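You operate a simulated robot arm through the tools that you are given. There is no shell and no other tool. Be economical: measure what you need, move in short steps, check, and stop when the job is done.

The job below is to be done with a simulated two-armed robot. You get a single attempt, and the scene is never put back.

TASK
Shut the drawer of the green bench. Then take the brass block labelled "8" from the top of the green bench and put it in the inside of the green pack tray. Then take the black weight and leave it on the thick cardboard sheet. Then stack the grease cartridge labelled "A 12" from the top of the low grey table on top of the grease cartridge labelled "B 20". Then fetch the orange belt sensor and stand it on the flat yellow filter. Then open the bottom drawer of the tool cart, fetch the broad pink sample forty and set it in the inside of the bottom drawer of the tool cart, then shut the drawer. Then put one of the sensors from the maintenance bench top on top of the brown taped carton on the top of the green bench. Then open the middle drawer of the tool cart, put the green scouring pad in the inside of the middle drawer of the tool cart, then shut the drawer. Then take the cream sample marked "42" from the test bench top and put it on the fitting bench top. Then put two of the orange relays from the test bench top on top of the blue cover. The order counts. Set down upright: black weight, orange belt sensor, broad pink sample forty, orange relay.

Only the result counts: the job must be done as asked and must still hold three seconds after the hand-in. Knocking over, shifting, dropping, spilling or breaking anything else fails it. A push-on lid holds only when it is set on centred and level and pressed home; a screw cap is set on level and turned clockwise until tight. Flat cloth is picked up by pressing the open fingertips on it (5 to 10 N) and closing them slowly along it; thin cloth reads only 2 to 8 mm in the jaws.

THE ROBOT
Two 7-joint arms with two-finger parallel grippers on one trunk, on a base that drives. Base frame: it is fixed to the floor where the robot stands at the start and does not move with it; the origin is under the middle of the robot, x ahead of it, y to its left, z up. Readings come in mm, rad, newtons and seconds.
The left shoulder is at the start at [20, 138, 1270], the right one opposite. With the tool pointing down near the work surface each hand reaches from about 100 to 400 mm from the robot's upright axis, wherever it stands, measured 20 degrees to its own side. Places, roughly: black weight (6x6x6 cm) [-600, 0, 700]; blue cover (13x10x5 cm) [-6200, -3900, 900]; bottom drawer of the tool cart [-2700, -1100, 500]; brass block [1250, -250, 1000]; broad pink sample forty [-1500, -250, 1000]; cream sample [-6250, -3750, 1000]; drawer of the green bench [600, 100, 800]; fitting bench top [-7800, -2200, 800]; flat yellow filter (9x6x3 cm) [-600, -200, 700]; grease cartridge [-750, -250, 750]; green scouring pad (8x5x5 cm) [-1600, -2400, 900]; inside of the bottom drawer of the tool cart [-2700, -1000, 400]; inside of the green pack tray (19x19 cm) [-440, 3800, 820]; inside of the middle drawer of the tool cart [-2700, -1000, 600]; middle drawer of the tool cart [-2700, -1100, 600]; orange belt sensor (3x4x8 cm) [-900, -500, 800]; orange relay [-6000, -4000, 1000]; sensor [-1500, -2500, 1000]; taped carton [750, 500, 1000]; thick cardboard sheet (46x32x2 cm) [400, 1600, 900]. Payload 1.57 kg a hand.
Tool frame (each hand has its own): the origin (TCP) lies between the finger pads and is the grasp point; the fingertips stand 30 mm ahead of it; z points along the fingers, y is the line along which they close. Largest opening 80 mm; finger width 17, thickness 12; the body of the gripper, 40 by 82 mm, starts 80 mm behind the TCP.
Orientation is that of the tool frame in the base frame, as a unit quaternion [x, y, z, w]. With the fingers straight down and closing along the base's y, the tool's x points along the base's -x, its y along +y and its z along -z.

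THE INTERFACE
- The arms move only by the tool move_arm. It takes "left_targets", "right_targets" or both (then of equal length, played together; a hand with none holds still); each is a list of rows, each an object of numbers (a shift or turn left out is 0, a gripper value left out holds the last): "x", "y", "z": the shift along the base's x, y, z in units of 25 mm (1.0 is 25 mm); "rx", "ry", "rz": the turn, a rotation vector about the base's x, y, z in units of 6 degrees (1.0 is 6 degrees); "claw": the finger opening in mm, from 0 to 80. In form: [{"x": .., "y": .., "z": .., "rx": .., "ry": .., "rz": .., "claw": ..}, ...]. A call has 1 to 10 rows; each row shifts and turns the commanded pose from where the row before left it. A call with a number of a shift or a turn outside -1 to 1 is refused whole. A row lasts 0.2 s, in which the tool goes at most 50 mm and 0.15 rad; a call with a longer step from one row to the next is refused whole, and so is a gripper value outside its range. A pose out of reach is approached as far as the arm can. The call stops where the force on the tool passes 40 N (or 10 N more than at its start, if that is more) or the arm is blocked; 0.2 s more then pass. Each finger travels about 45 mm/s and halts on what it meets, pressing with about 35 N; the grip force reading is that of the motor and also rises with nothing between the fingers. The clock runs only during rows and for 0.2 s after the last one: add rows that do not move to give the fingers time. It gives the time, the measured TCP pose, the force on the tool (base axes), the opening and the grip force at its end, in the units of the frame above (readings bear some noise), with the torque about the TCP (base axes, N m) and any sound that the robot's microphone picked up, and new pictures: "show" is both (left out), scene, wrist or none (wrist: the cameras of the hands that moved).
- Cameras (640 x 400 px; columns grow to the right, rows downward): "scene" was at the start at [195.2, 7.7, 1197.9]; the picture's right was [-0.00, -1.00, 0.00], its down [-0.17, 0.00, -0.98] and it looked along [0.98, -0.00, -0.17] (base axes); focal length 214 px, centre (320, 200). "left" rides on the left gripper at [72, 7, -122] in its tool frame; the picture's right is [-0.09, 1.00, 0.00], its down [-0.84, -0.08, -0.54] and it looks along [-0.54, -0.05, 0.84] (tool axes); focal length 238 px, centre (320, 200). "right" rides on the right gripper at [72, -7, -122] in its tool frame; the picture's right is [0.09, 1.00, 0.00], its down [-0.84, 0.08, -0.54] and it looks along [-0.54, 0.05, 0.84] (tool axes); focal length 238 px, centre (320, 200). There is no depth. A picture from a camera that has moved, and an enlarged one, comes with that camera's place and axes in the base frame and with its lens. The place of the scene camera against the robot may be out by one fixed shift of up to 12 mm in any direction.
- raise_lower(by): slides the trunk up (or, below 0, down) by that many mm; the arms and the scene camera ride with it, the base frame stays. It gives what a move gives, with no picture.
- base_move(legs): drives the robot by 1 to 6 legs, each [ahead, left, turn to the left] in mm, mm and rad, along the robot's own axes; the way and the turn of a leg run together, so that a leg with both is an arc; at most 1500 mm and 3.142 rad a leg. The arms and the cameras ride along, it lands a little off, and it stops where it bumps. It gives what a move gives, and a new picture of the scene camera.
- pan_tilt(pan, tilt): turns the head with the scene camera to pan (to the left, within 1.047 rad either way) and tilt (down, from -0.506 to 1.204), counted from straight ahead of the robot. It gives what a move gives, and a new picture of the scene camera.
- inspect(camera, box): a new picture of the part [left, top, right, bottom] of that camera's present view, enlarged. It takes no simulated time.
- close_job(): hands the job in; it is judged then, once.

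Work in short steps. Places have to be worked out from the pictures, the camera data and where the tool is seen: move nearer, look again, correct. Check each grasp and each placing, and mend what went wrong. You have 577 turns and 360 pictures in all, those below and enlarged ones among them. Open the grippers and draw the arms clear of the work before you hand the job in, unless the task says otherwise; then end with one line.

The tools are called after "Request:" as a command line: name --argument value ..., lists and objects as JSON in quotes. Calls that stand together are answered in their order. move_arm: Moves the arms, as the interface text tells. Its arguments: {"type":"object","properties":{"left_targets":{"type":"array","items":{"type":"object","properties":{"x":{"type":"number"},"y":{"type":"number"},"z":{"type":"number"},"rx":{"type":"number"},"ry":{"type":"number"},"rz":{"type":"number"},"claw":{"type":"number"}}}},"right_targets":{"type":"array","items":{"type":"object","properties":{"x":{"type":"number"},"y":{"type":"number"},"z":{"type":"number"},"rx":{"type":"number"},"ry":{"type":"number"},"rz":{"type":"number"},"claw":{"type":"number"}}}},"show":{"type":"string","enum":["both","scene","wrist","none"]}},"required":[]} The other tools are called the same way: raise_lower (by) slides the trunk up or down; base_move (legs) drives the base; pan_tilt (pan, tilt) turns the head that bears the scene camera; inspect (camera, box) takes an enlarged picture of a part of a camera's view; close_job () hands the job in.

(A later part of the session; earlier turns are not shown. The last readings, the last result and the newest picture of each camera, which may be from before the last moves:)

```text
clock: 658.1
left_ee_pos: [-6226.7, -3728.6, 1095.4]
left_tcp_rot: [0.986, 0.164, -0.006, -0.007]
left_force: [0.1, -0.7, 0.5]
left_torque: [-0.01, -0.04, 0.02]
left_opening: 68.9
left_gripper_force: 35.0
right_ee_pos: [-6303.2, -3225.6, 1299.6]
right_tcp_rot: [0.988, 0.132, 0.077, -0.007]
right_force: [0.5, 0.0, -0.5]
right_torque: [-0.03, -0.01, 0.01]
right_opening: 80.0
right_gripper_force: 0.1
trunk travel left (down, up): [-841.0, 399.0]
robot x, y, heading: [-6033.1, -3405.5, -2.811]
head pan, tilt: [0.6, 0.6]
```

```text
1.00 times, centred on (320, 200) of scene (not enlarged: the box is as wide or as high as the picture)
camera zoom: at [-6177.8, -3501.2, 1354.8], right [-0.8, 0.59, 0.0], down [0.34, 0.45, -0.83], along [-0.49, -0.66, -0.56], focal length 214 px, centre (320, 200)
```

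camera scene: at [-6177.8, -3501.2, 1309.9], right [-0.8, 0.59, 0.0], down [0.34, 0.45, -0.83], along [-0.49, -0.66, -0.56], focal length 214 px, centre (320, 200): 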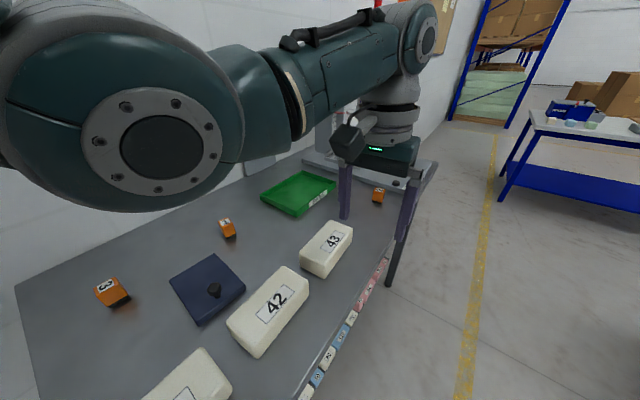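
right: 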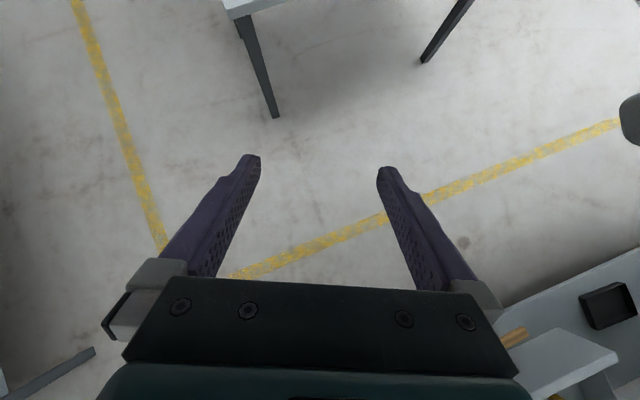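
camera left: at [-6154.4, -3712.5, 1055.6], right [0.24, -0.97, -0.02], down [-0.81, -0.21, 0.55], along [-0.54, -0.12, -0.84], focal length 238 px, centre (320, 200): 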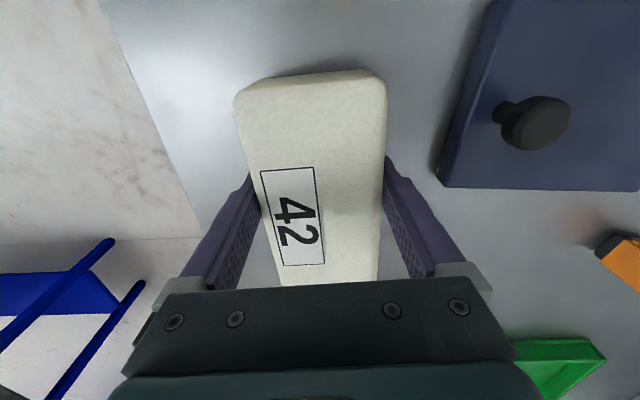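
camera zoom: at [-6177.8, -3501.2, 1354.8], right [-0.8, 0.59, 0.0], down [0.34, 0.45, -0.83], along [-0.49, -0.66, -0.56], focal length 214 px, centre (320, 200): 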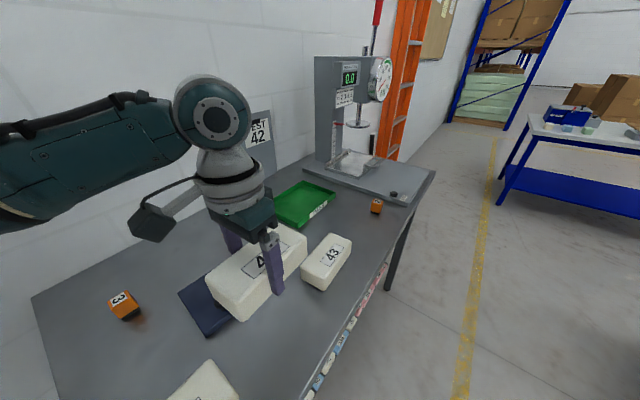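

The sample is in hand. I drive to the fitting bench: sideways right and then forward.

Request:
base_move --legs '[[0, -1450, 0], [0, -250, 0], [600, 0, 0]]'

Request:
pan_tilt --pan 0.2 --tilt 0.6

```text
clock: 669.8
left_ee_pos: [-7351.1, -2307.2, 1095.0]
left_tcp_rot: [0.986, 0.169, -0.004, -0.008]
left_force: [-0.8, -0.1, -1.0]
left_torque: [0.0, 0.0, -0.02]
left_opening: 68.8
left_gripper_force: 35.2
right_ee_pos: [-7432.5, -1806.1, 1299.8]
right_tcp_rot: [0.988, 0.135, 0.078, -0.007]
right_force: [-0.1, 0.2, 0.0]
right_torque: [-0.02, 0.01, 0.01]
right_opening: 79.9
right_gripper_force: 0.1
trunk travel left (down, up): [-841.0, 399.0]
robot x, y, heading: [-7162.8, -1986.0, -2.8]
head pan, tilt: [0.6, 0.6]
camera scene: at [-7305.1, -2081.0, 1354.8], right [-0.81, 0.59, 0.0], down [0.33, 0.46, -0.83], along [-0.48, -0.67, -0.56], focal length 214 px, centre (320, 200)
```

scene: 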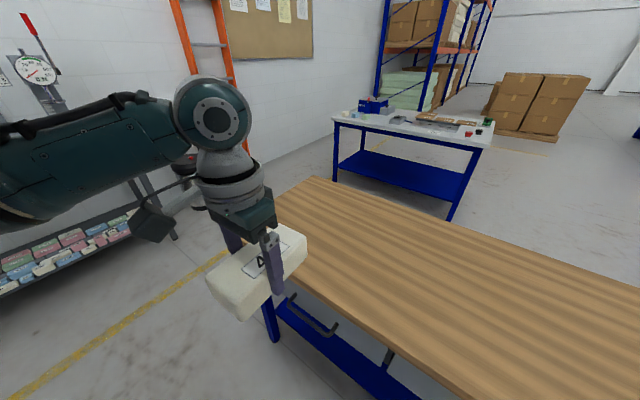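

```text
clock: 670.6
left_ee_pos: [-7350.8, -2307.5, 1094.6]
left_tcp_rot: [0.986, 0.168, -0.005, -0.009]
left_force: [-0.2, 0.1, 0.0]
left_torque: [-0.03, -0.02, -0.04]
left_opening: 68.6
left_gripper_force: 35.1
right_ee_pos: [-7430.5, -1806.1, 1300.4]
right_tcp_rot: [0.988, 0.135, 0.078, -0.006]
right_force: [0.1, 0.5, -0.7]
right_torque: [-0.02, 0.03, 0.06]
right_opening: 80.2
right_gripper_force: 0.1
trunk travel left (down, up): [-841.0, 399.0]
robot x, y, heading: [-7158.5, -1984.3, -2.797]
head pan, tilt: [0.201, 0.6]
camera scene: at [-7328.8, -2055.2, 1354.8], right [-0.52, 0.86, 0.0], down [0.48, 0.29, -0.83], along [-0.71, -0.43, -0.56], focal length 214 px, centre (320, 200)
```

scene: 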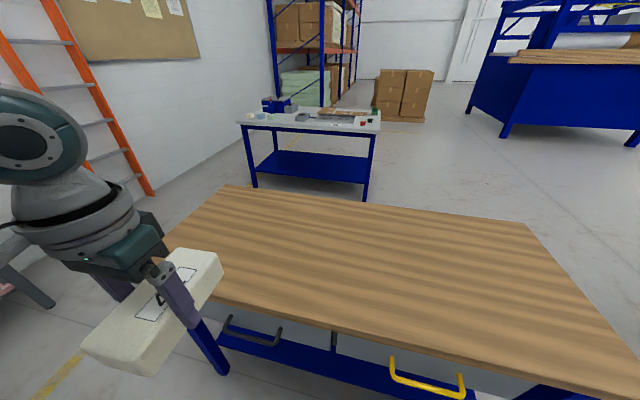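

The fitting bench top is empty. I drive 320 mm forward so the sample hangs well over it, and lower.

Request:
base_move --legs '[[320, 0, 0]]'

Request:
raise_lower --by -130

Request:
pan_tilt --pan 0.5 --tilt 0.6

```text
clock: 672.8
left_ee_pos: [-7653.6, -2417.0, 1095.5]
left_tcp_rot: [0.985, 0.17, -0.005, -0.009]
left_force: [-0.3, 0.0, 0.4]
left_torque: [-0.02, -0.02, 0.02]
left_opening: 68.7
left_gripper_force: 34.8
right_ee_pos: [-7733.1, -1914.4, 1299.0]
right_tcp_rot: [0.988, 0.136, 0.078, -0.006]
right_force: [0.3, -0.3, 0.0]
right_torque: [0.0, 0.01, -0.01]
right_opening: 79.9
right_gripper_force: 0.1
trunk travel left (down, up): [-841.0, 399.0]
robot x, y, heading: [-7464.7, -2090.9, -2.799]
head pan, tilt: [0.201, 0.6]
camera scene: at [-7630.0, -2163.0, 1354.8], right [-0.52, 0.86, 0.0], down [0.48, 0.29, -0.83], along [-0.71, -0.43, -0.56], focal length 214 px, centre (320, 200)
```

scene: 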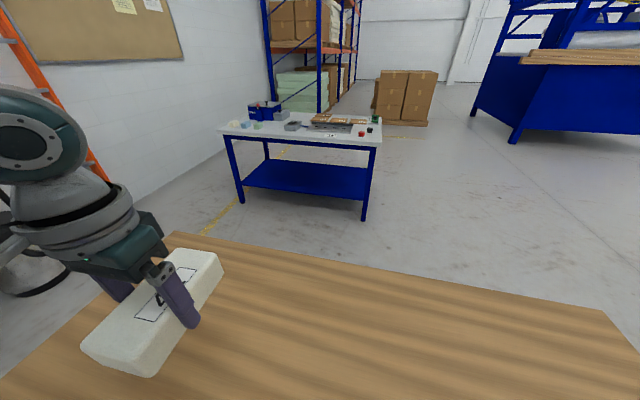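

```text
clock: 674.3
left_ee_pos: [-7652.0, -2414.6, 964.1]
left_tcp_rot: [0.985, 0.17, -0.005, -0.009]
left_force: [-0.3, -0.1, 0.8]
left_torque: [-0.02, -0.03, 0.0]
left_opening: 69.0
left_gripper_force: 34.8
right_ee_pos: [-7733.6, -1913.8, 1170.4]
right_tcp_rot: [0.988, 0.136, 0.077, -0.006]
right_force: [0.1, -0.1, 0.4]
right_torque: [0.0, 0.01, 0.0]
right_opening: 80.1
right_gripper_force: 0.1
trunk travel left (down, up): [-711.0, 529.0]
robot x, y, heading: [-7461.6, -2094.4, -2.797]
head pan, tilt: [0.201, 0.6]
```

```text
clock: 675.1
left_ee_pos: [-7653.0, -2416.0, 964.8]
left_tcp_rot: [0.985, 0.17, -0.004, -0.009]
left_force: [0.3, -0.8, -1.0]
left_torque: [0.0, -0.01, -0.01]
left_opening: 68.7
left_gripper_force: 34.6
right_ee_pos: [-7733.1, -1913.1, 1169.8]
right_tcp_rot: [0.988, 0.136, 0.077, -0.007]
right_force: [0.3, 0.0, 0.0]
right_torque: [-0.02, 0.01, 0.0]
right_opening: 80.0
right_gripper_force: 0.0
trunk travel left (down, up): [-711.0, 529.0]
robot x, y, heading: [-7461.0, -2093.8, -2.795]
head pan, tilt: [0.499, 0.6]
camera scene: at [-7613.3, -2183.2, 1224.8], right [-0.75, 0.67, 0.0], down [0.38, 0.42, -0.83], along [-0.55, -0.62, -0.56], focal length 214 px, centre (320, 200)
```

scene: 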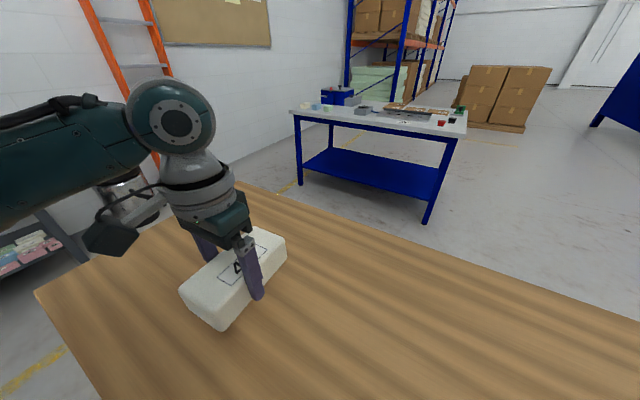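

I lower further in steps, watching force.

Request:
raise_lower --by -40

Request:
inspect --camera "scene" --box '[120, 180, 360, 340]'

```text
clock: 676.0
left_ee_pos: [-7651.9, -2415.6, 926.2]
left_tcp_rot: [0.985, 0.17, -0.005, -0.007]
left_force: [0.0, 0.5, -0.4]
left_torque: [0.02, -0.03, -0.02]
left_opening: 68.8
left_gripper_force: 35.0
right_ee_pos: [-7733.1, -1913.1, 1129.5]
right_tcp_rot: [0.988, 0.135, 0.078, -0.006]
right_force: [0.4, -0.1, 0.0]
right_torque: [0.0, -0.02, -0.01]
right_opening: 79.8
right_gripper_force: 0.1
trunk travel left (down, up): [-671.0, 569.0]
robot x, y, heading: [-7461.9, -2091.6, -2.795]
head pan, tilt: [0.499, 0.6]
```

```text
2.50 times, centred on (240, 260) of scene
camera zoom: at [-7613.3, -2183.2, 1184.8], right [-0.75, 0.67, 0.0], down [0.38, 0.42, -0.83], along [-0.55, -0.62, -0.56], focal length 536 px, centre (520, 50)
```

zoom: 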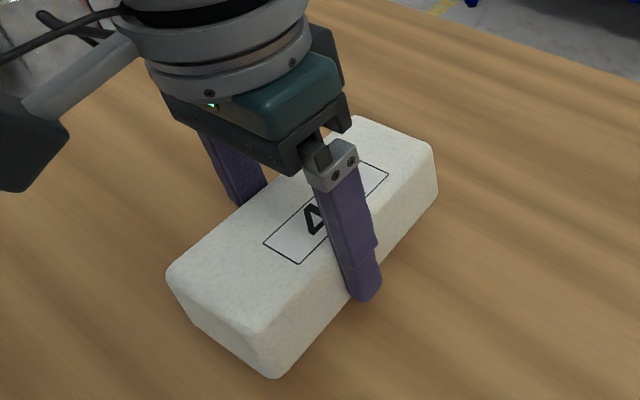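

Still in the air; I go on down.

Request:
raise_lower --by -15

Request:
raise_lower --by -12

Request:
raise_lower --by -10

Request:
raise_lower --by -10

```text
clock: 676.6
left_ee_pos: [-7653.9, -2415.8, 909.3]
left_tcp_rot: [0.985, 0.169, -0.005, -0.009]
left_force: [0.2, 0.1, -0.4]
left_torque: [0.0, -0.03, 0.02]
left_opening: 68.6
left_gripper_force: 35.4
right_ee_pos: [-7731.9, -1914.1, 1114.7]
right_tcp_rot: [0.988, 0.136, 0.077, -0.006]
right_force: [-0.1, -0.5, -0.1]
right_torque: [0.02, 0.01, -0.02]
right_opening: 80.1
right_gripper_force: 0.1
trunk travel left (down, up): [-656.0, 584.0]
robot x, y, heading: [-7463.8, -2096.2, -2.801]
head pan, tilt: [0.499, 0.6]
```

```text
clock: 677.2
left_ee_pos: [-7652.6, -2417.4, 897.9]
left_tcp_rot: [0.986, 0.169, -0.005, -0.009]
left_force: [1.0, 1.2, -0.1]
left_torque: [0.0, 0.0, -0.01]
left_opening: 68.9
left_gripper_force: 34.6
right_ee_pos: [-7733.6, -1913.6, 1101.4]
right_tcp_rot: [0.988, 0.136, 0.077, -0.006]
right_force: [0.2, -0.9, -0.3]
right_torque: [-0.02, 0.0, -0.02]
right_opening: 79.7
right_gripper_force: 0.0
trunk travel left (down, up): [-644.0, 596.0]
robot x, y, heading: [-7466.8, -2092.4, -2.793]
head pan, tilt: [0.499, 0.6]
```

```text
clock: 677.8
left_ee_pos: [-7652.6, -2417.3, 888.3]
left_tcp_rot: [0.985, 0.169, -0.005, -0.008]
left_force: [0.3, 0.8, 0.0]
left_torque: [0.05, 0.04, 0.0]
left_opening: 68.6
left_gripper_force: 34.9
right_ee_pos: [-7733.3, -1913.6, 1093.2]
right_tcp_rot: [0.988, 0.136, 0.078, -0.006]
right_force: [0.2, 0.1, -0.9]
right_torque: [0.0, -0.02, 0.0]
right_opening: 79.8
right_gripper_force: 0.0
trunk travel left (down, up): [-634.0, 606.0]
robot x, y, heading: [-7464.4, -2090.1, -2.799]
head pan, tilt: [0.499, 0.6]
```

```text
clock: 678.2
left_ee_pos: [-7652.9, -2416.3, 884.4]
left_tcp_rot: [0.986, 0.167, -0.007, -0.008]
left_force: [2.0, 1.6, 8.6]
left_torque: [-0.21, -0.19, 0.05]
left_opening: 69.1
left_gripper_force: 34.8
right_ee_pos: [-7732.5, -1914.4, 1086.0]
right_tcp_rot: [0.988, 0.136, 0.078, -0.006]
right_force: [-0.4, -0.2, -0.5]
right_torque: [0.0, -0.03, 0.02]
right_opening: 80.2
right_gripper_force: 0.1
trunk travel left (down, up): [-627.0, 613.0]
robot x, y, heading: [-7462.5, -2090.9, -2.799]
head pan, tilt: [0.499, 0.6]
stopped: the force on the tool passed its limit at 48 N (the readings are from after the stop); the commanded pose is now the measured one
```

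Contact: the sample is on the bench (z≈850). I open fully and rise straight up.

Request:
move_arm --left_targets '[{"z": 0.1}, {"claw": 74}, {"claw": 80}, {}]' --show "none"

Request:
raise_lower --by 200

Request:
inspect --camera "scene" --box '[0, 0, 640, 400]'

```text
clock: 679.2
left_ee_pos: [-7653.1, -2415.8, 885.4]
left_tcp_rot: [0.986, 0.167, -0.007, -0.01]
left_force: [-0.5, -0.2, 0.5]
left_torque: [0.0, -0.04, 0.01]
left_opening: 80.1
left_gripper_force: 0.1
right_ee_pos: [-7733.4, -1914.3, 1085.2]
right_tcp_rot: [0.988, 0.136, 0.078, -0.006]
right_force: [0.3, -1.0, 0.2]
right_torque: [0.0, 0.0, 0.01]
right_opening: 80.1
right_gripper_force: 0.0
trunk travel left (down, up): [-627.0, 613.0]
robot x, y, heading: [-7462.0, -2088.0, -2.802]
head pan, tilt: [0.499, 0.6]
```

```text
clock: 681.4
left_ee_pos: [-7653.1, -2415.5, 1087.1]
left_tcp_rot: [0.986, 0.168, -0.006, -0.01]
left_force: [0.5, -0.1, 0.8]
left_torque: [0.0, 0.04, 0.01]
left_opening: 80.2
left_gripper_force: 0.0
right_ee_pos: [-7733.1, -1913.4, 1286.7]
right_tcp_rot: [0.988, 0.135, 0.078, -0.006]
right_force: [-0.9, -0.9, 0.5]
right_torque: [0.02, 0.02, 0.01]
right_opening: 80.2
right_gripper_force: 0.1
trunk travel left (down, up): [-827.0, 413.0]
robot x, y, heading: [-7463.7, -2091.2, -2.8]
head pan, tilt: [0.499, 0.6]
```

```text
1.00 times, centred on (320, 200) of scene (not enlarged: the box is as wide or as high as the picture)
camera zoom: at [-7613.1, -2183.1, 1341.5], right [-0.75, 0.67, 0.0], down [0.38, 0.42, -0.83], along [-0.55, -0.62, -0.56], focal length 214 px, centre (320, 200)
```

zoom: 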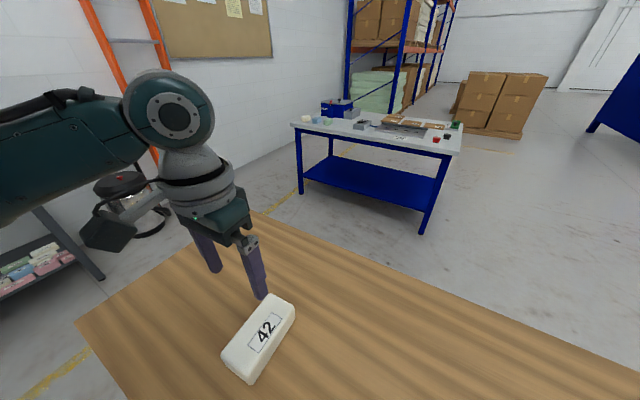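

Sample 42 lies on the fitting bench. Now the relays: I go back to the test bench, first for the relay near its front-right.

Request:
base_move --legs '[[-200, 0, 0], [0, 0, 1.56], [1400, 0, 0], [100, -150, 0]]'

Request:
pan_tilt --pan 0 --tilt 0.6

```text
clock: 694.5
left_ee_pos: [-6543.2, -3657.6, 1085.9]
left_tcp_rot: [0.565, 0.825, -0.011, -0.002]
left_force: [1.0, -0.8, 0.2]
left_torque: [-0.02, -0.02, -0.01]
left_opening: 80.2
left_gripper_force: 0.1
right_ee_pos: [-7042.8, -3753.4, 1285.2]
right_tcp_rot: [0.589, 0.804, 0.05, -0.06]
right_force: [-0.4, 1.1, -0.6]
right_torque: [0.0, 0.01, 0.02]
right_opening: 79.9
right_gripper_force: 0.2
trunk travel left (down, up): [-827.0, 413.0]
robot x, y, heading: [-6873.8, -3476.5, -1.202]
head pan, tilt: [0.499, 0.6]
camera scene: at [-6767.1, -3619.4, 1341.5], right [-0.64, -0.77, 0.0], down [-0.43, 0.36, -0.83], along [0.63, -0.53, -0.56], focal length 214 px, centre (320, 200)
```

scene: 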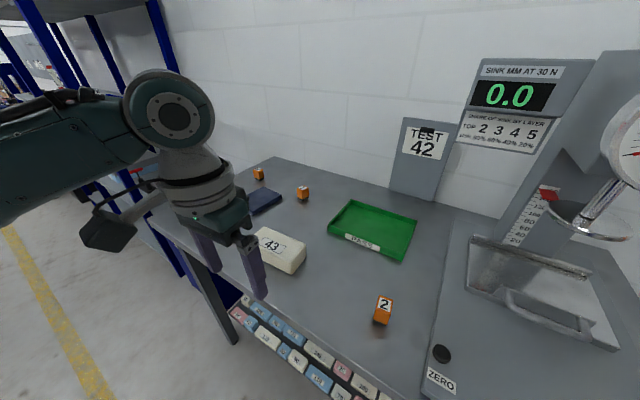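

```text
clock: 695.5
left_ee_pos: [-6543.5, -3658.5, 1085.5]
left_tcp_rot: [0.566, 0.825, -0.011, -0.001]
left_force: [0.2, -0.7, -0.9]
left_torque: [-0.01, 0.01, 0.01]
left_opening: 80.0
left_gripper_force: 0.1
right_ee_pos: [-7042.3, -3753.5, 1285.2]
right_tcp_rot: [0.59, 0.804, 0.049, -0.06]
right_force: [1.1, -0.3, 0.6]
right_torque: [-0.01, 0.0, 0.0]
right_opening: 79.8
right_gripper_force: 0.0
trunk travel left (down, up): [-827.0, 413.0]
robot x, y, heading: [-6878.5, -3475.3, -1.195]
head pan, tilt: [0.0, 0.6]
camera scene: at [-6802.5, -3645.0, 1341.5], right [-0.93, -0.37, 0.0], down [-0.21, 0.53, -0.83], along [0.3, -0.77, -0.56], focal length 214 px, centre (320, 200)
```

scene: 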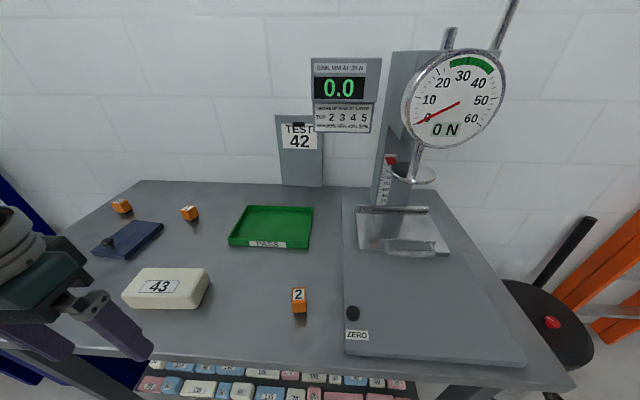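

Relay "2" is at about (-6672,-3861). I shift the base and bring the left hand over it.

Request:
base_move --legs '[[63, -64, 0]]'

Request:
move_arm --left_targets '[{"x": -0.74, "y": -0.96}, {"x": -0.74, "y": -0.96}, {"x": -0.74, "y": -0.96}, {"x": -0.74, "y": -0.96}, {"x": -0.74, "y": -0.96}]' --show "wrist"

```text
clock: 696.6
left_ee_pos: [-6579.4, -3740.8, 1086.7]
left_tcp_rot: [0.565, 0.825, -0.011, -0.002]
left_force: [-0.1, 0.3, 0.2]
left_torque: [-0.02, 0.01, 0.01]
left_opening: 80.1
left_gripper_force: 0.2
right_ee_pos: [-7078.2, -3834.4, 1286.6]
right_tcp_rot: [0.589, 0.804, 0.049, -0.061]
right_force: [-0.1, 0.6, 0.2]
right_torque: [0.0, 0.03, 0.0]
right_opening: 80.2
right_gripper_force: 0.0
trunk travel left (down, up): [-827.0, 413.0]
robot x, y, heading: [-6910.1, -3559.1, -1.193]
head pan, tilt: [0.0, 0.6]
camera scene: at [-6838.7, -3726.3, 1341.5], right [-0.93, -0.37, 0.0], down [-0.21, 0.53, -0.83], along [0.3, -0.77, -0.56], focal length 214 px, centre (320, 200)
```

scene: 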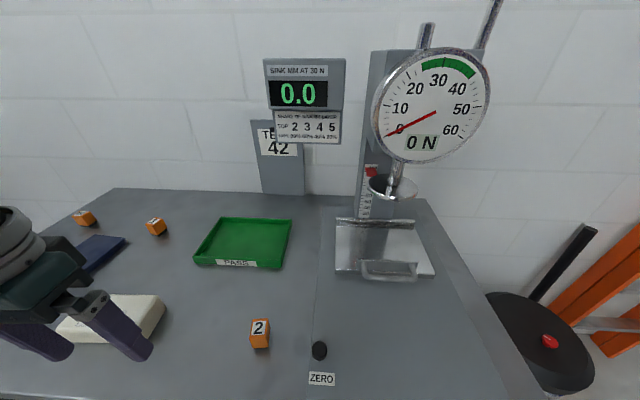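

```text
clock: 697.8
left_ee_pos: [-6672.6, -3859.1, 1086.5]
left_tcp_rot: [0.566, 0.825, -0.01, -0.003]
left_force: [0.8, 0.0, 0.6]
left_torque: [-0.02, -0.01, 0.0]
left_opening: 80.3
left_gripper_force: 0.2
right_ee_pos: [-7079.5, -3835.1, 1287.2]
right_tcp_rot: [0.589, 0.804, 0.049, -0.06]
right_force: [0.4, 0.2, -0.5]
right_torque: [-0.02, -0.01, -0.01]
right_opening: 80.1
right_gripper_force: 0.0
trunk travel left (down, up): [-827.0, 413.0]
robot x, y, heading: [-6906.8, -3560.2, -1.193]
head pan, tilt: [0.0, 0.6]
camera left: at [-6690.1, -3787.4, 1207.4], right [0.96, 0.27, -0.02], down [0.24, -0.8, 0.55], along [0.14, -0.53, -0.83], focal length 238 px, centre (320, 200)
```

left: 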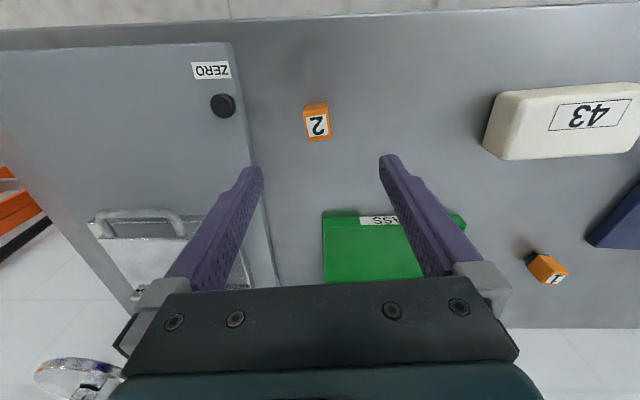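

I zoom in on relay 2 for orientation.

Request:
inspect --camera "left" --box '[280, 85, 360, 155]'

```text
5.71 times, centred on (320, 120) of left
camera zoom: at [-6690.1, -3787.4, 1207.4], right [0.96, 0.27, -0.02], down [0.24, -0.8, 0.55], along [0.14, -0.53, -0.83], focal length 1362 px, centre (320, 657)
```

zoom: 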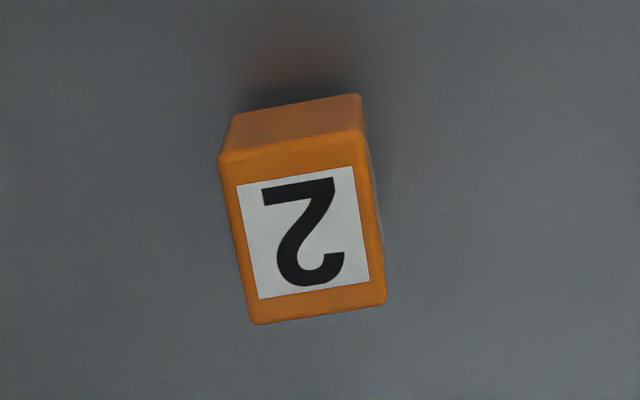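

Relay top centre ≈(-6675.7,-3860.5). I rotate +6.5°, centre, narrow the opening to 60 and descend to z≈990.

Request:
move_arm --left_targets '[{"rz": 1, "x": -0.12, "y": -0.05, "z": -0.9, "claw": 60}, {"z": -1}, {"z": -1}, {"z": -0.9}]' --show "wrist"

```text
clock: 698.8
left_ee_pos: [-6676.0, -3860.2, 989.6]
left_tcp_rot: [0.521, 0.853, -0.011, -0.002]
left_force: [0.1, -0.4, -0.3]
left_torque: [0.02, 0.0, -0.03]
left_opening: 60.3
left_gripper_force: 0.0
right_ee_pos: [-7078.6, -3834.5, 1285.4]
right_tcp_rot: [0.589, 0.804, 0.05, -0.06]
right_force: [0.6, -0.2, -0.5]
right_torque: [0.03, 0.01, -0.04]
right_opening: 80.0
right_gripper_force: 0.2
trunk travel left (down, up): [-827.0, 413.0]
robot x, y, heading: [-6911.8, -3557.8, -1.194]
head pan, tilt: [0.0, 0.6]
camera left: at [-6700.9, -3791.1, 1110.3], right [0.93, 0.37, -0.02], down [0.32, -0.77, 0.55], along [0.19, -0.52, -0.83], focal length 238 px, centre (320, 200)
```

left: 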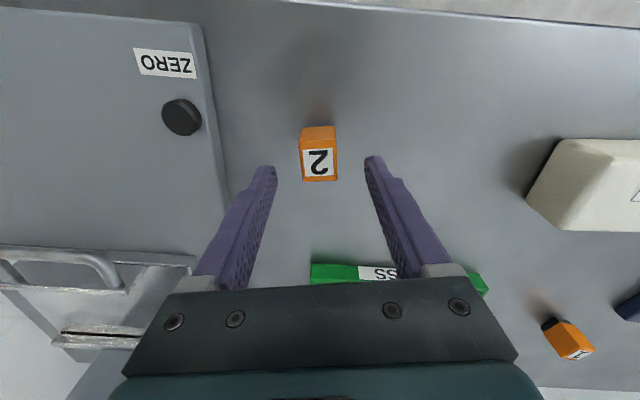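

I descend to z≈944 and close.

Request:
move_arm --left_targets '[{"z": -0.9}, {"z": -0.9}, {"claw": 10}, {}, {}, {}, {}]' --show "wrist"

```text
clock: 700.4
left_ee_pos: [-6674.8, -3862.1, 945.6]
left_tcp_rot: [0.522, 0.853, -0.012, -0.002]
left_force: [-1.1, -0.8, 2.5]
left_torque: [-0.04, 0.01, -0.02]
left_opening: 26.7
left_gripper_force: 35.0
right_ee_pos: [-7079.1, -3835.3, 1286.6]
right_tcp_rot: [0.589, 0.804, 0.05, -0.06]
right_force: [0.3, 0.0, 0.8]
right_torque: [-0.01, 0.0, -0.01]
right_opening: 80.2
right_gripper_force: 0.0
trunk travel left (down, up): [-827.0, 413.0]
robot x, y, heading: [-6908.7, -3561.8, -1.197]
head pan, tilt: [0.0, 0.6]
camera left: at [-6699.7, -3791.7, 1066.4], right [0.93, 0.37, -0.02], down [0.32, -0.77, 0.55], along [0.19, -0.52, -0.83], focal length 238 px, centre (320, 200)
```

left: 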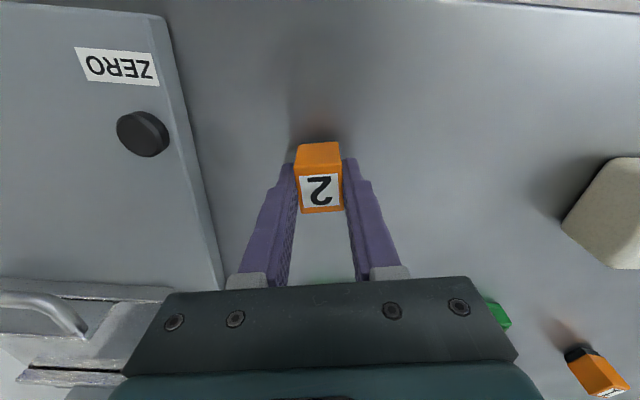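

Relay 2 is gripped. I lift it and move the base along the bench to the blue cover.

Request:
move_arm --left_targets '[{"z": 0.5}, {"z": 1}, {"z": 1}, {"z": 1}, {"z": 1}, {"z": 1}]' --show "none"

Request:
base_move --legs '[[0, 531, 0], [0, 0, -0.045], [130, 0, 0]]'

Request:
inspect --camera "left" --box '[0, 0, 640, 400]'

```text
clock: 701.8
left_ee_pos: [-6676.2, -3859.7, 1082.7]
left_tcp_rot: [0.521, 0.853, -0.011, -0.001]
left_force: [-0.2, -0.3, -1.5]
left_torque: [0.0, 0.0, -0.04]
left_opening: 26.8
left_gripper_force: 35.3
right_ee_pos: [-7078.8, -3834.1, 1284.7]
right_tcp_rot: [0.589, 0.804, 0.049, -0.06]
right_force: [0.3, -0.1, -0.2]
right_torque: [0.0, -0.01, -0.02]
right_opening: 80.0
right_gripper_force: 0.1
trunk travel left (down, up): [-827.0, 413.0]
robot x, y, heading: [-6910.8, -3555.4, -1.199]
head pan, tilt: [0.0, 0.6]
```

```text
clock: 706.2
left_ee_pos: [-6150.7, -3796.5, 1081.9]
left_tcp_rot: [0.543, 0.839, -0.011, -0.001]
left_force: [-0.1, 0.3, -0.9]
left_torque: [0.0, -0.03, -0.02]
left_opening: 26.9
left_gripper_force: 34.9
right_ee_pos: [-6551.7, -3752.6, 1285.6]
right_tcp_rot: [0.609, 0.789, 0.052, -0.059]
right_force: [0.0, 0.2, -0.2]
right_torque: [0.03, -0.02, -0.01]
right_opening: 80.1
right_gripper_force: 0.0
trunk travel left (down, up): [-827.0, 413.0]
robot x, y, heading: [-6364.0, -3486.6, -1.246]
head pan, tilt: [0.0, 0.6]
camera scene: at [-6306.7, -3655.9, 1341.5], right [-0.95, -0.32, 0.0], down [-0.18, 0.54, -0.83], along [0.26, -0.78, -0.56], focal length 214 px, centre (320, 200)
```

scene: 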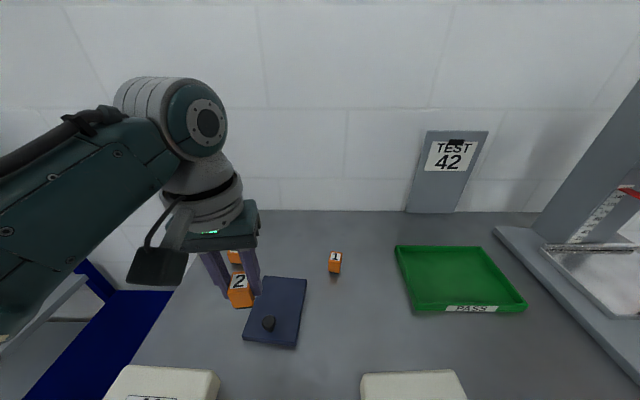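

```text
1.00 times, centred on (320, 200) of left (not enlarged: the box is as wide or as high as the picture)
camera zoom: at [-6171.8, -3726.2, 1203.0], right [0.95, 0.32, -0.02], down [0.28, -0.79, 0.55], along [0.16, -0.53, -0.83], focal length 238 px, centre (320, 200)
```

zoom: 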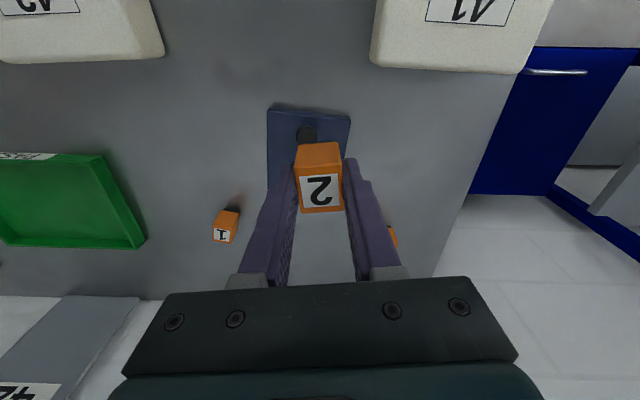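

Cover centre ≈(-6151,-3855), knob toward the front. I drive 58 mm nearer and move relay 2 over the left-back part of the cover.

Request:
base_move --legs '[[58, 0, 0]]'

Request:
move_arm --left_targets '[{"z": -0.8, "x": 0.2, "y": -0.6}, {"z": -0.8, "x": 0.2, "y": -0.65}]' --show "none"

Request:
pan_tilt --pan 0.3 --tilt 0.75

Request:
inspect --camera "left" --box '[0, 0, 640, 400]'

```text
clock: 707.1
left_ee_pos: [-6131.8, -3851.4, 1082.3]
left_tcp_rot: [0.543, 0.84, -0.011, -0.002]
left_force: [0.6, -0.4, -0.2]
left_torque: [0.04, 0.01, -0.01]
left_opening: 26.9
left_gripper_force: 35.2
right_ee_pos: [-6534.1, -3807.1, 1286.8]
right_tcp_rot: [0.61, 0.788, 0.051, -0.061]
right_force: [0.1, -0.3, -0.4]
right_torque: [0.03, 0.04, 0.02]
right_opening: 79.9
right_gripper_force: 0.1
trunk travel left (down, up): [-827.0, 413.0]
robot x, y, heading: [-6352.4, -3540.6, -1.25]
head pan, tilt: [0.0, 0.6]
camera scene: at [-6288.5, -3710.5, 1341.5], right [-0.95, -0.32, 0.0], down [-0.18, 0.54, -0.83], along [0.26, -0.78, -0.56], focal length 214 px, centre (320, 200)
```

scene: 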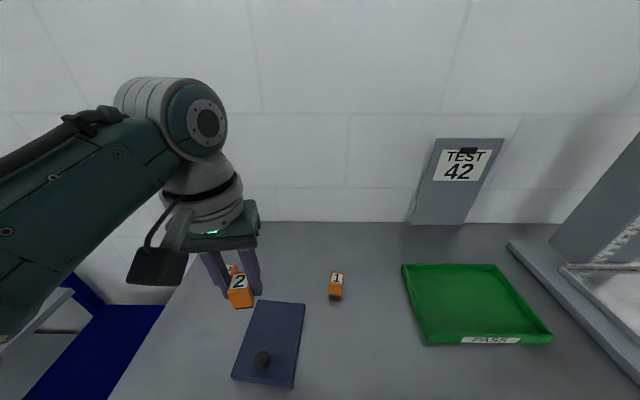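

```text
clock: 707.7
left_ee_pos: [-6123.7, -3883.4, 1042.1]
left_tcp_rot: [0.543, 0.84, -0.01, -0.002]
left_force: [0.1, 0.1, -0.4]
left_torque: [0.01, -0.01, -0.03]
left_opening: 26.9
left_gripper_force: 35.4
right_ee_pos: [-6533.5, -3806.8, 1285.4]
right_tcp_rot: [0.61, 0.789, 0.052, -0.06]
right_force: [0.2, 0.2, 0.2]
right_torque: [0.0, 0.02, 0.02]
right_opening: 79.8
right_gripper_force: 0.0
trunk travel left (down, up): [-827.0, 413.0]
robot x, y, heading: [-6353.0, -3539.2, -1.244]
head pan, tilt: [0.0, 0.6]
```

```text
clock: 708.5
left_ee_pos: [-6123.6, -3881.9, 1043.3]
left_tcp_rot: [0.543, 0.839, -0.012, -0.003]
left_force: [-0.1, -0.6, 0.6]
left_torque: [0.02, 0.01, 0.0]
left_opening: 26.8
left_gripper_force: 34.8
right_ee_pos: [-6534.3, -3805.8, 1286.6]
right_tcp_rot: [0.61, 0.789, 0.052, -0.059]
right_force: [-0.6, 0.8, -0.5]
right_torque: [-0.01, -0.03, 0.03]
right_opening: 79.9
right_gripper_force: 0.1
trunk travel left (down, up): [-827.0, 413.0]
robot x, y, heading: [-6352.4, -3538.2, -1.244]
head pan, tilt: [0.3, 0.75]
camera scene: at [-6268.2, -3694.1, 1328.6], right [-0.81, -0.58, 0.0], down [-0.4, 0.55, -0.73], along [0.43, -0.59, -0.68], focal length 214 px, centre (320, 200)
```

scene: 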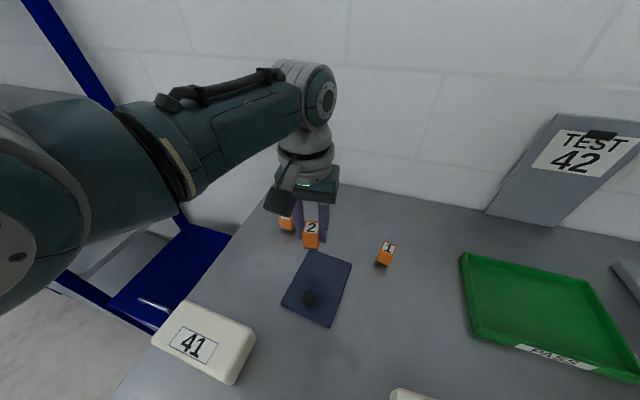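

```text
1.00 times, centred on (320, 200) of left (not enlarged: the box is as wide or as high as the picture)
camera zoom: at [-6144.7, -3812.4, 1162.4], right [0.95, 0.32, -0.02], down [0.28, -0.79, 0.55], along [0.16, -0.53, -0.83], focal length 238 px, centre (320, 200)
```

zoom: 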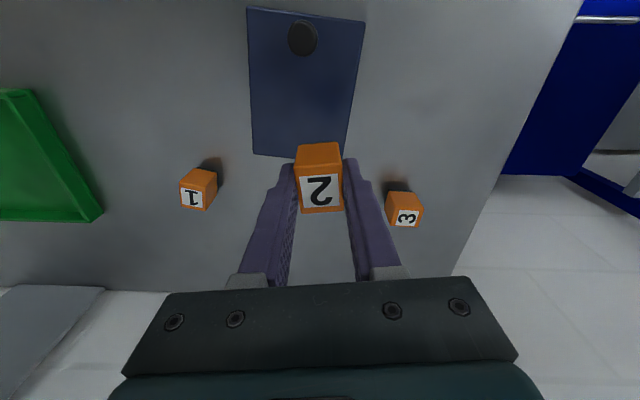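

Cover centre confirmed (-6152.5,-3860); the hand is right over the left-back spot. I lower toward the plate.

Request:
move_arm --left_targets '[{"y": -0.1, "z": -0.9}, {"z": -0.9}, {"z": -0.6}]' --show "wrist"

Request:
inspect --camera "scene" --box '[260, 180, 420, 340]'

```text
clock: 709.3
left_ee_pos: [-6124.4, -3882.5, 984.8]
left_tcp_rot: [0.543, 0.84, -0.012, -0.001]
left_force: [0.7, 0.1, -0.4]
left_torque: [0.02, 0.01, -0.03]
left_opening: 26.8
left_gripper_force: 35.0
left hand out of reach, approached as far as the arm can: row 3
right_ee_pos: [-6533.1, -3807.0, 1286.6]
right_tcp_rot: [0.61, 0.788, 0.052, -0.06]
right_force: [1.1, -0.3, -0.1]
right_torque: [0.02, -0.01, 0.0]
right_opening: 79.7
right_gripper_force: 0.0
trunk travel left (down, up): [-827.0, 413.0]
robot x, y, heading: [-6349.9, -3541.2, -1.247]
head pan, tilt: [0.3, 0.75]
camera left: at [-6144.8, -3810.9, 1105.3], right [0.95, 0.32, -0.02], down [0.28, -0.78, 0.55], along [0.16, -0.53, -0.83], focal length 238 px, centre (320, 200)
```

left: 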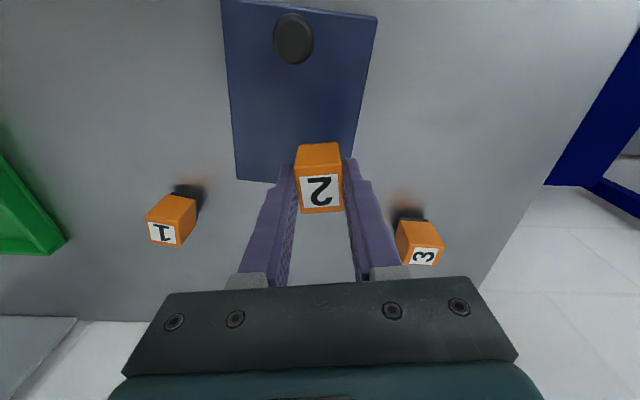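

```text
2.50 times, centred on (340, 260) of scene
camera zoom: at [-6268.2, -3694.0, 1328.6], right [-0.81, -0.58, 0.0], down [-0.4, 0.55, -0.73], along [0.43, -0.59, -0.68], focal length 536 px, centre (270, 50)
```

zoom: 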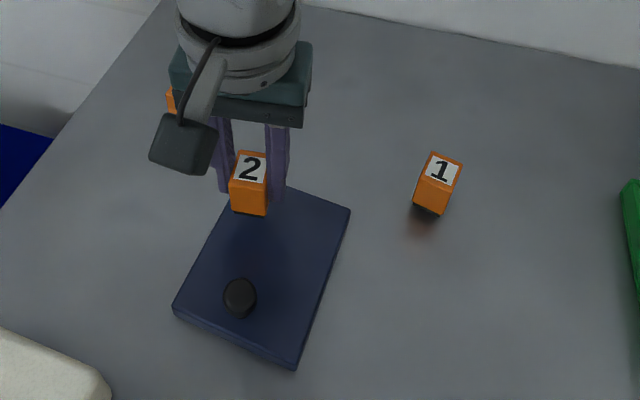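

Position is good; the arm is at its lower limit, so I use the trunk for the last ~20 mm.

Request:
raise_lower --by -12

Request:
raise_lower --by -4

Request:
raise_lower --by -3

```text
clock: 709.9
left_ee_pos: [-6123.1, -3881.8, 973.3]
left_tcp_rot: [0.543, 0.84, -0.011, -0.002]
left_force: [-0.4, 0.4, -0.1]
left_torque: [0.0, 0.01, -0.02]
left_opening: 26.8
left_gripper_force: 35.3
right_ee_pos: [-6534.1, -3807.1, 1273.7]
right_tcp_rot: [0.61, 0.788, 0.052, -0.059]
right_force: [0.3, 0.7, -0.2]
right_torque: [-0.03, -0.03, -0.01]
right_opening: 79.7
right_gripper_force: 0.1
trunk travel left (down, up): [-815.0, 425.0]
robot x, y, heading: [-6349.9, -3541.1, -1.246]
head pan, tilt: [0.3, 0.75]
```

```text
clock: 710.5
left_ee_pos: [-6123.7, -3880.2, 969.7]
left_tcp_rot: [0.544, 0.839, -0.011, -0.002]
left_force: [-0.4, 0.5, -1.0]
left_torque: [-0.03, 0.06, -0.02]
left_opening: 26.8
left_gripper_force: 35.5
right_ee_pos: [-6533.5, -3807.4, 1271.0]
right_tcp_rot: [0.61, 0.789, 0.052, -0.059]
right_force: [0.6, 0.2, 1.3]
right_torque: [0.0, 0.0, 0.02]
right_opening: 79.9
right_gripper_force: 0.0
trunk travel left (down, up): [-811.0, 429.0]
robot x, y, heading: [-6350.5, -3539.0, -1.244]
head pan, tilt: [0.3, 0.75]
```

```text
clock: 711.0
left_ee_pos: [-6123.2, -3881.1, 964.7]
left_tcp_rot: [0.543, 0.839, -0.011, -0.002]
left_force: [0.5, -0.3, -0.7]
left_torque: [-0.01, -0.01, -0.01]
left_opening: 27.0
left_gripper_force: 35.1
right_ee_pos: [-6533.3, -3805.7, 1265.8]
right_tcp_rot: [0.609, 0.789, 0.052, -0.06]
right_force: [-0.3, 0.5, -0.5]
right_torque: [-0.02, -0.01, 0.01]
right_opening: 79.7
right_gripper_force: 0.2
trunk travel left (down, up): [-808.0, 432.0]
robot x, y, heading: [-6353.9, -3536.5, -1.244]
head pan, tilt: [0.3, 0.75]
```

Still free; further small steps.

Request:
raise_lower --by -3

Request:
raise_lower --by -3

Request:
raise_lower --by -3

```text
clock: 711.5
left_ee_pos: [-6123.7, -3882.2, 964.2]
left_tcp_rot: [0.543, 0.839, -0.012, -0.002]
left_force: [-2.4, 6.8, 19.3]
left_torque: [0.27, -0.06, 0.07]
left_opening: 26.9
left_gripper_force: 35.1
right_ee_pos: [-6532.2, -3805.9, 1263.6]
right_tcp_rot: [0.61, 0.788, 0.052, -0.059]
right_force: [-0.1, -0.1, 0.3]
right_torque: [0.01, 0.03, 0.02]
right_opening: 80.2
right_gripper_force: 0.0
trunk travel left (down, up): [-805.0, 435.0]
robot x, y, heading: [-6350.0, -3541.0, -1.245]
head pan, tilt: [0.3, 0.75]
```

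```text
clock: 712.0
left_ee_pos: [-6120.8, -3882.0, 960.6]
left_tcp_rot: [0.543, 0.84, -0.012, -0.001]
left_force: [-2.8, 6.2, 34.1]
left_torque: [0.22, -0.13, 0.01]
left_opening: 26.9
left_gripper_force: 35.3
right_ee_pos: [-6532.6, -3807.9, 1261.0]
right_tcp_rot: [0.609, 0.789, 0.05, -0.059]
right_force: [0.4, 0.1, -0.4]
right_torque: [0.0, -0.03, 0.02]
right_opening: 80.1
right_gripper_force: 0.0
trunk travel left (down, up): [-802.0, 438.0]
robot x, y, heading: [-6355.9, -3537.3, -1.249]
head pan, tilt: [0.3, 0.75]
```

```text
clock: 712.4
left_ee_pos: [-6123.0, -3884.5, 961.2]
left_tcp_rot: [0.544, 0.839, -0.012, 0.001]
left_force: [0.2, 1.8, 15.6]
left_torque: [0.11, -0.14, 0.02]
left_opening: 26.7
left_gripper_force: 35.1
right_ee_pos: [-6533.3, -3806.9, 1259.4]
right_tcp_rot: [0.61, 0.789, 0.051, -0.059]
right_force: [0.5, -0.3, 0.5]
right_torque: [-0.02, 0.0, 0.01]
right_opening: 80.0
right_gripper_force: 0.1
trunk travel left (down, up): [-801.0, 439.0]
robot x, y, heading: [-6350.7, -3544.7, -1.247]
head pan, tilt: [0.3, 0.75]
stopped: the force on the tool passed its limit at 51 N (the readings are from after the stop); the commanded pose is now the measured one
```

Seated on the cover. I ease up 2 mm, open gently, and rise.

Request:
raise_lower --by 2

Request:
move_arm --left_targets '[{"claw": 29}, {"claw": 33}, {"claw": 45}, {}]' --show "none"

Request:
raise_lower --by 120

Request:
inspect --camera "scene" --box '[200, 150, 460, 350]'

Request:
inspect --camera "left" --box '[0, 0, 640, 400]'

```text
clock: 712.9
left_ee_pos: [-6123.3, -3881.4, 960.8]
left_tcp_rot: [0.543, 0.84, -0.012, -0.001]
left_force: [-0.1, -0.3, 0.3]
left_torque: [-0.03, 0.01, -0.05]
left_opening: 27.0
left_gripper_force: 35.0
right_ee_pos: [-6534.3, -3808.0, 1262.5]
right_tcp_rot: [0.61, 0.789, 0.051, -0.059]
right_force: [0.7, 0.0, 0.1]
right_torque: [0.01, 0.0, 0.01]
right_opening: 80.1
right_gripper_force: 0.1
trunk travel left (down, up): [-803.0, 437.0]
robot x, y, heading: [-6351.4, -3538.5, -1.249]
head pan, tilt: [0.3, 0.75]
```

```text
clock: 713.9
left_ee_pos: [-6124.3, -3882.1, 961.1]
left_tcp_rot: [0.543, 0.839, -0.012, -0.002]
left_force: [-0.3, -0.2, -0.1]
left_torque: [-0.03, 0.01, 0.04]
left_opening: 45.1
left_gripper_force: 0.1
right_ee_pos: [-6533.6, -3807.1, 1261.5]
right_tcp_rot: [0.61, 0.789, 0.052, -0.059]
right_force: [-0.5, -0.1, -0.7]
right_torque: [0.0, -0.02, -0.02]
right_opening: 79.8
right_gripper_force: 0.1
trunk travel left (down, up): [-803.0, 437.0]
robot x, y, heading: [-6346.2, -3540.0, -1.25]
head pan, tilt: [0.3, 0.75]
```

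```text
clock: 715.4
left_ee_pos: [-6124.3, -3883.1, 1081.4]
left_tcp_rot: [0.543, 0.84, -0.012, -0.002]
left_force: [-0.6, -0.4, 0.4]
left_torque: [0.01, 0.0, -0.01]
left_opening: 45.0
left_gripper_force: 0.1
right_ee_pos: [-6533.4, -3806.9, 1380.4]
right_tcp_rot: [0.611, 0.788, 0.051, -0.06]
right_force: [-0.8, -0.2, 1.0]
right_torque: [0.01, -0.01, -0.02]
right_opening: 80.1
right_gripper_force: 0.1
trunk travel left (down, up): [-923.0, 317.0]
robot x, y, heading: [-6348.0, -3542.7, -1.248]
head pan, tilt: [0.3, 0.75]
```

```text
2.00 times, centred on (330, 250) of scene
camera zoom: at [-6268.2, -3694.0, 1424.1], right [-0.81, -0.58, 0.0], down [-0.4, 0.55, -0.73], along [0.43, -0.59, -0.68], focal length 429 px, centre (300, 100)
```

zoom: 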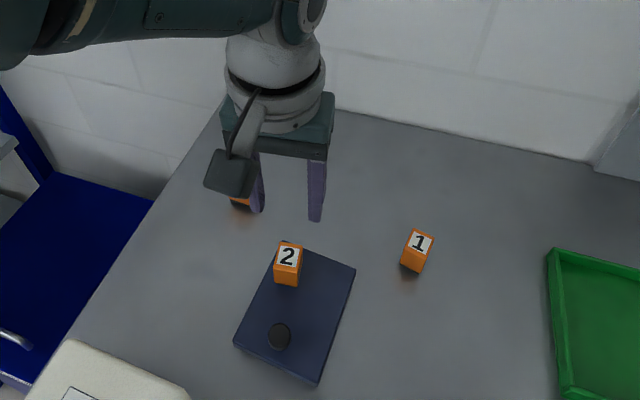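

```text
1.00 times, centred on (320, 200) of left (not enlarged: the box is as wide or as high as the picture)
camera zoom: at [-6144.9, -3811.6, 1201.9], right [0.95, 0.32, -0.02], down [0.28, -0.79, 0.55], along [0.16, -0.53, -0.83], focal length 238 px, centre (320, 200)
```

zoom: 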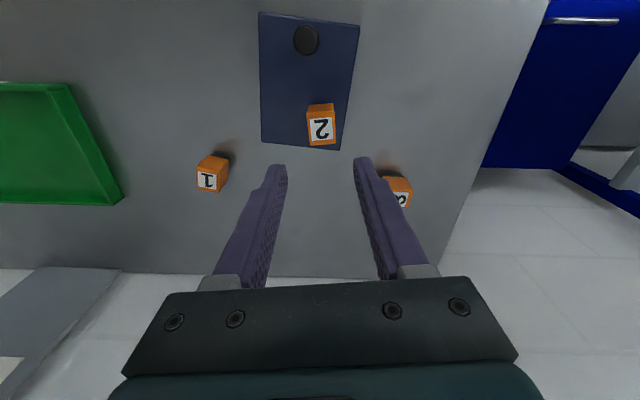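

Relay 2 stands on the cover. For relay 1, I first zoom to see its orientation.

Request:
inspect --camera "left" --box '[170, 130, 270, 210]'

```text
5.00 times, centred on (220, 170) of left
camera zoom: at [-6144.9, -3811.6, 1201.9], right [0.95, 0.32, -0.02], down [0.28, -0.79, 0.55], along [0.16, -0.53, -0.83], focal length 1192 px, centre (820, 350)
```

zoom: 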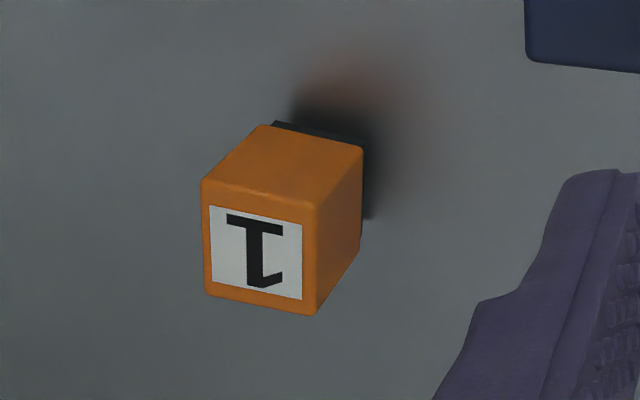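

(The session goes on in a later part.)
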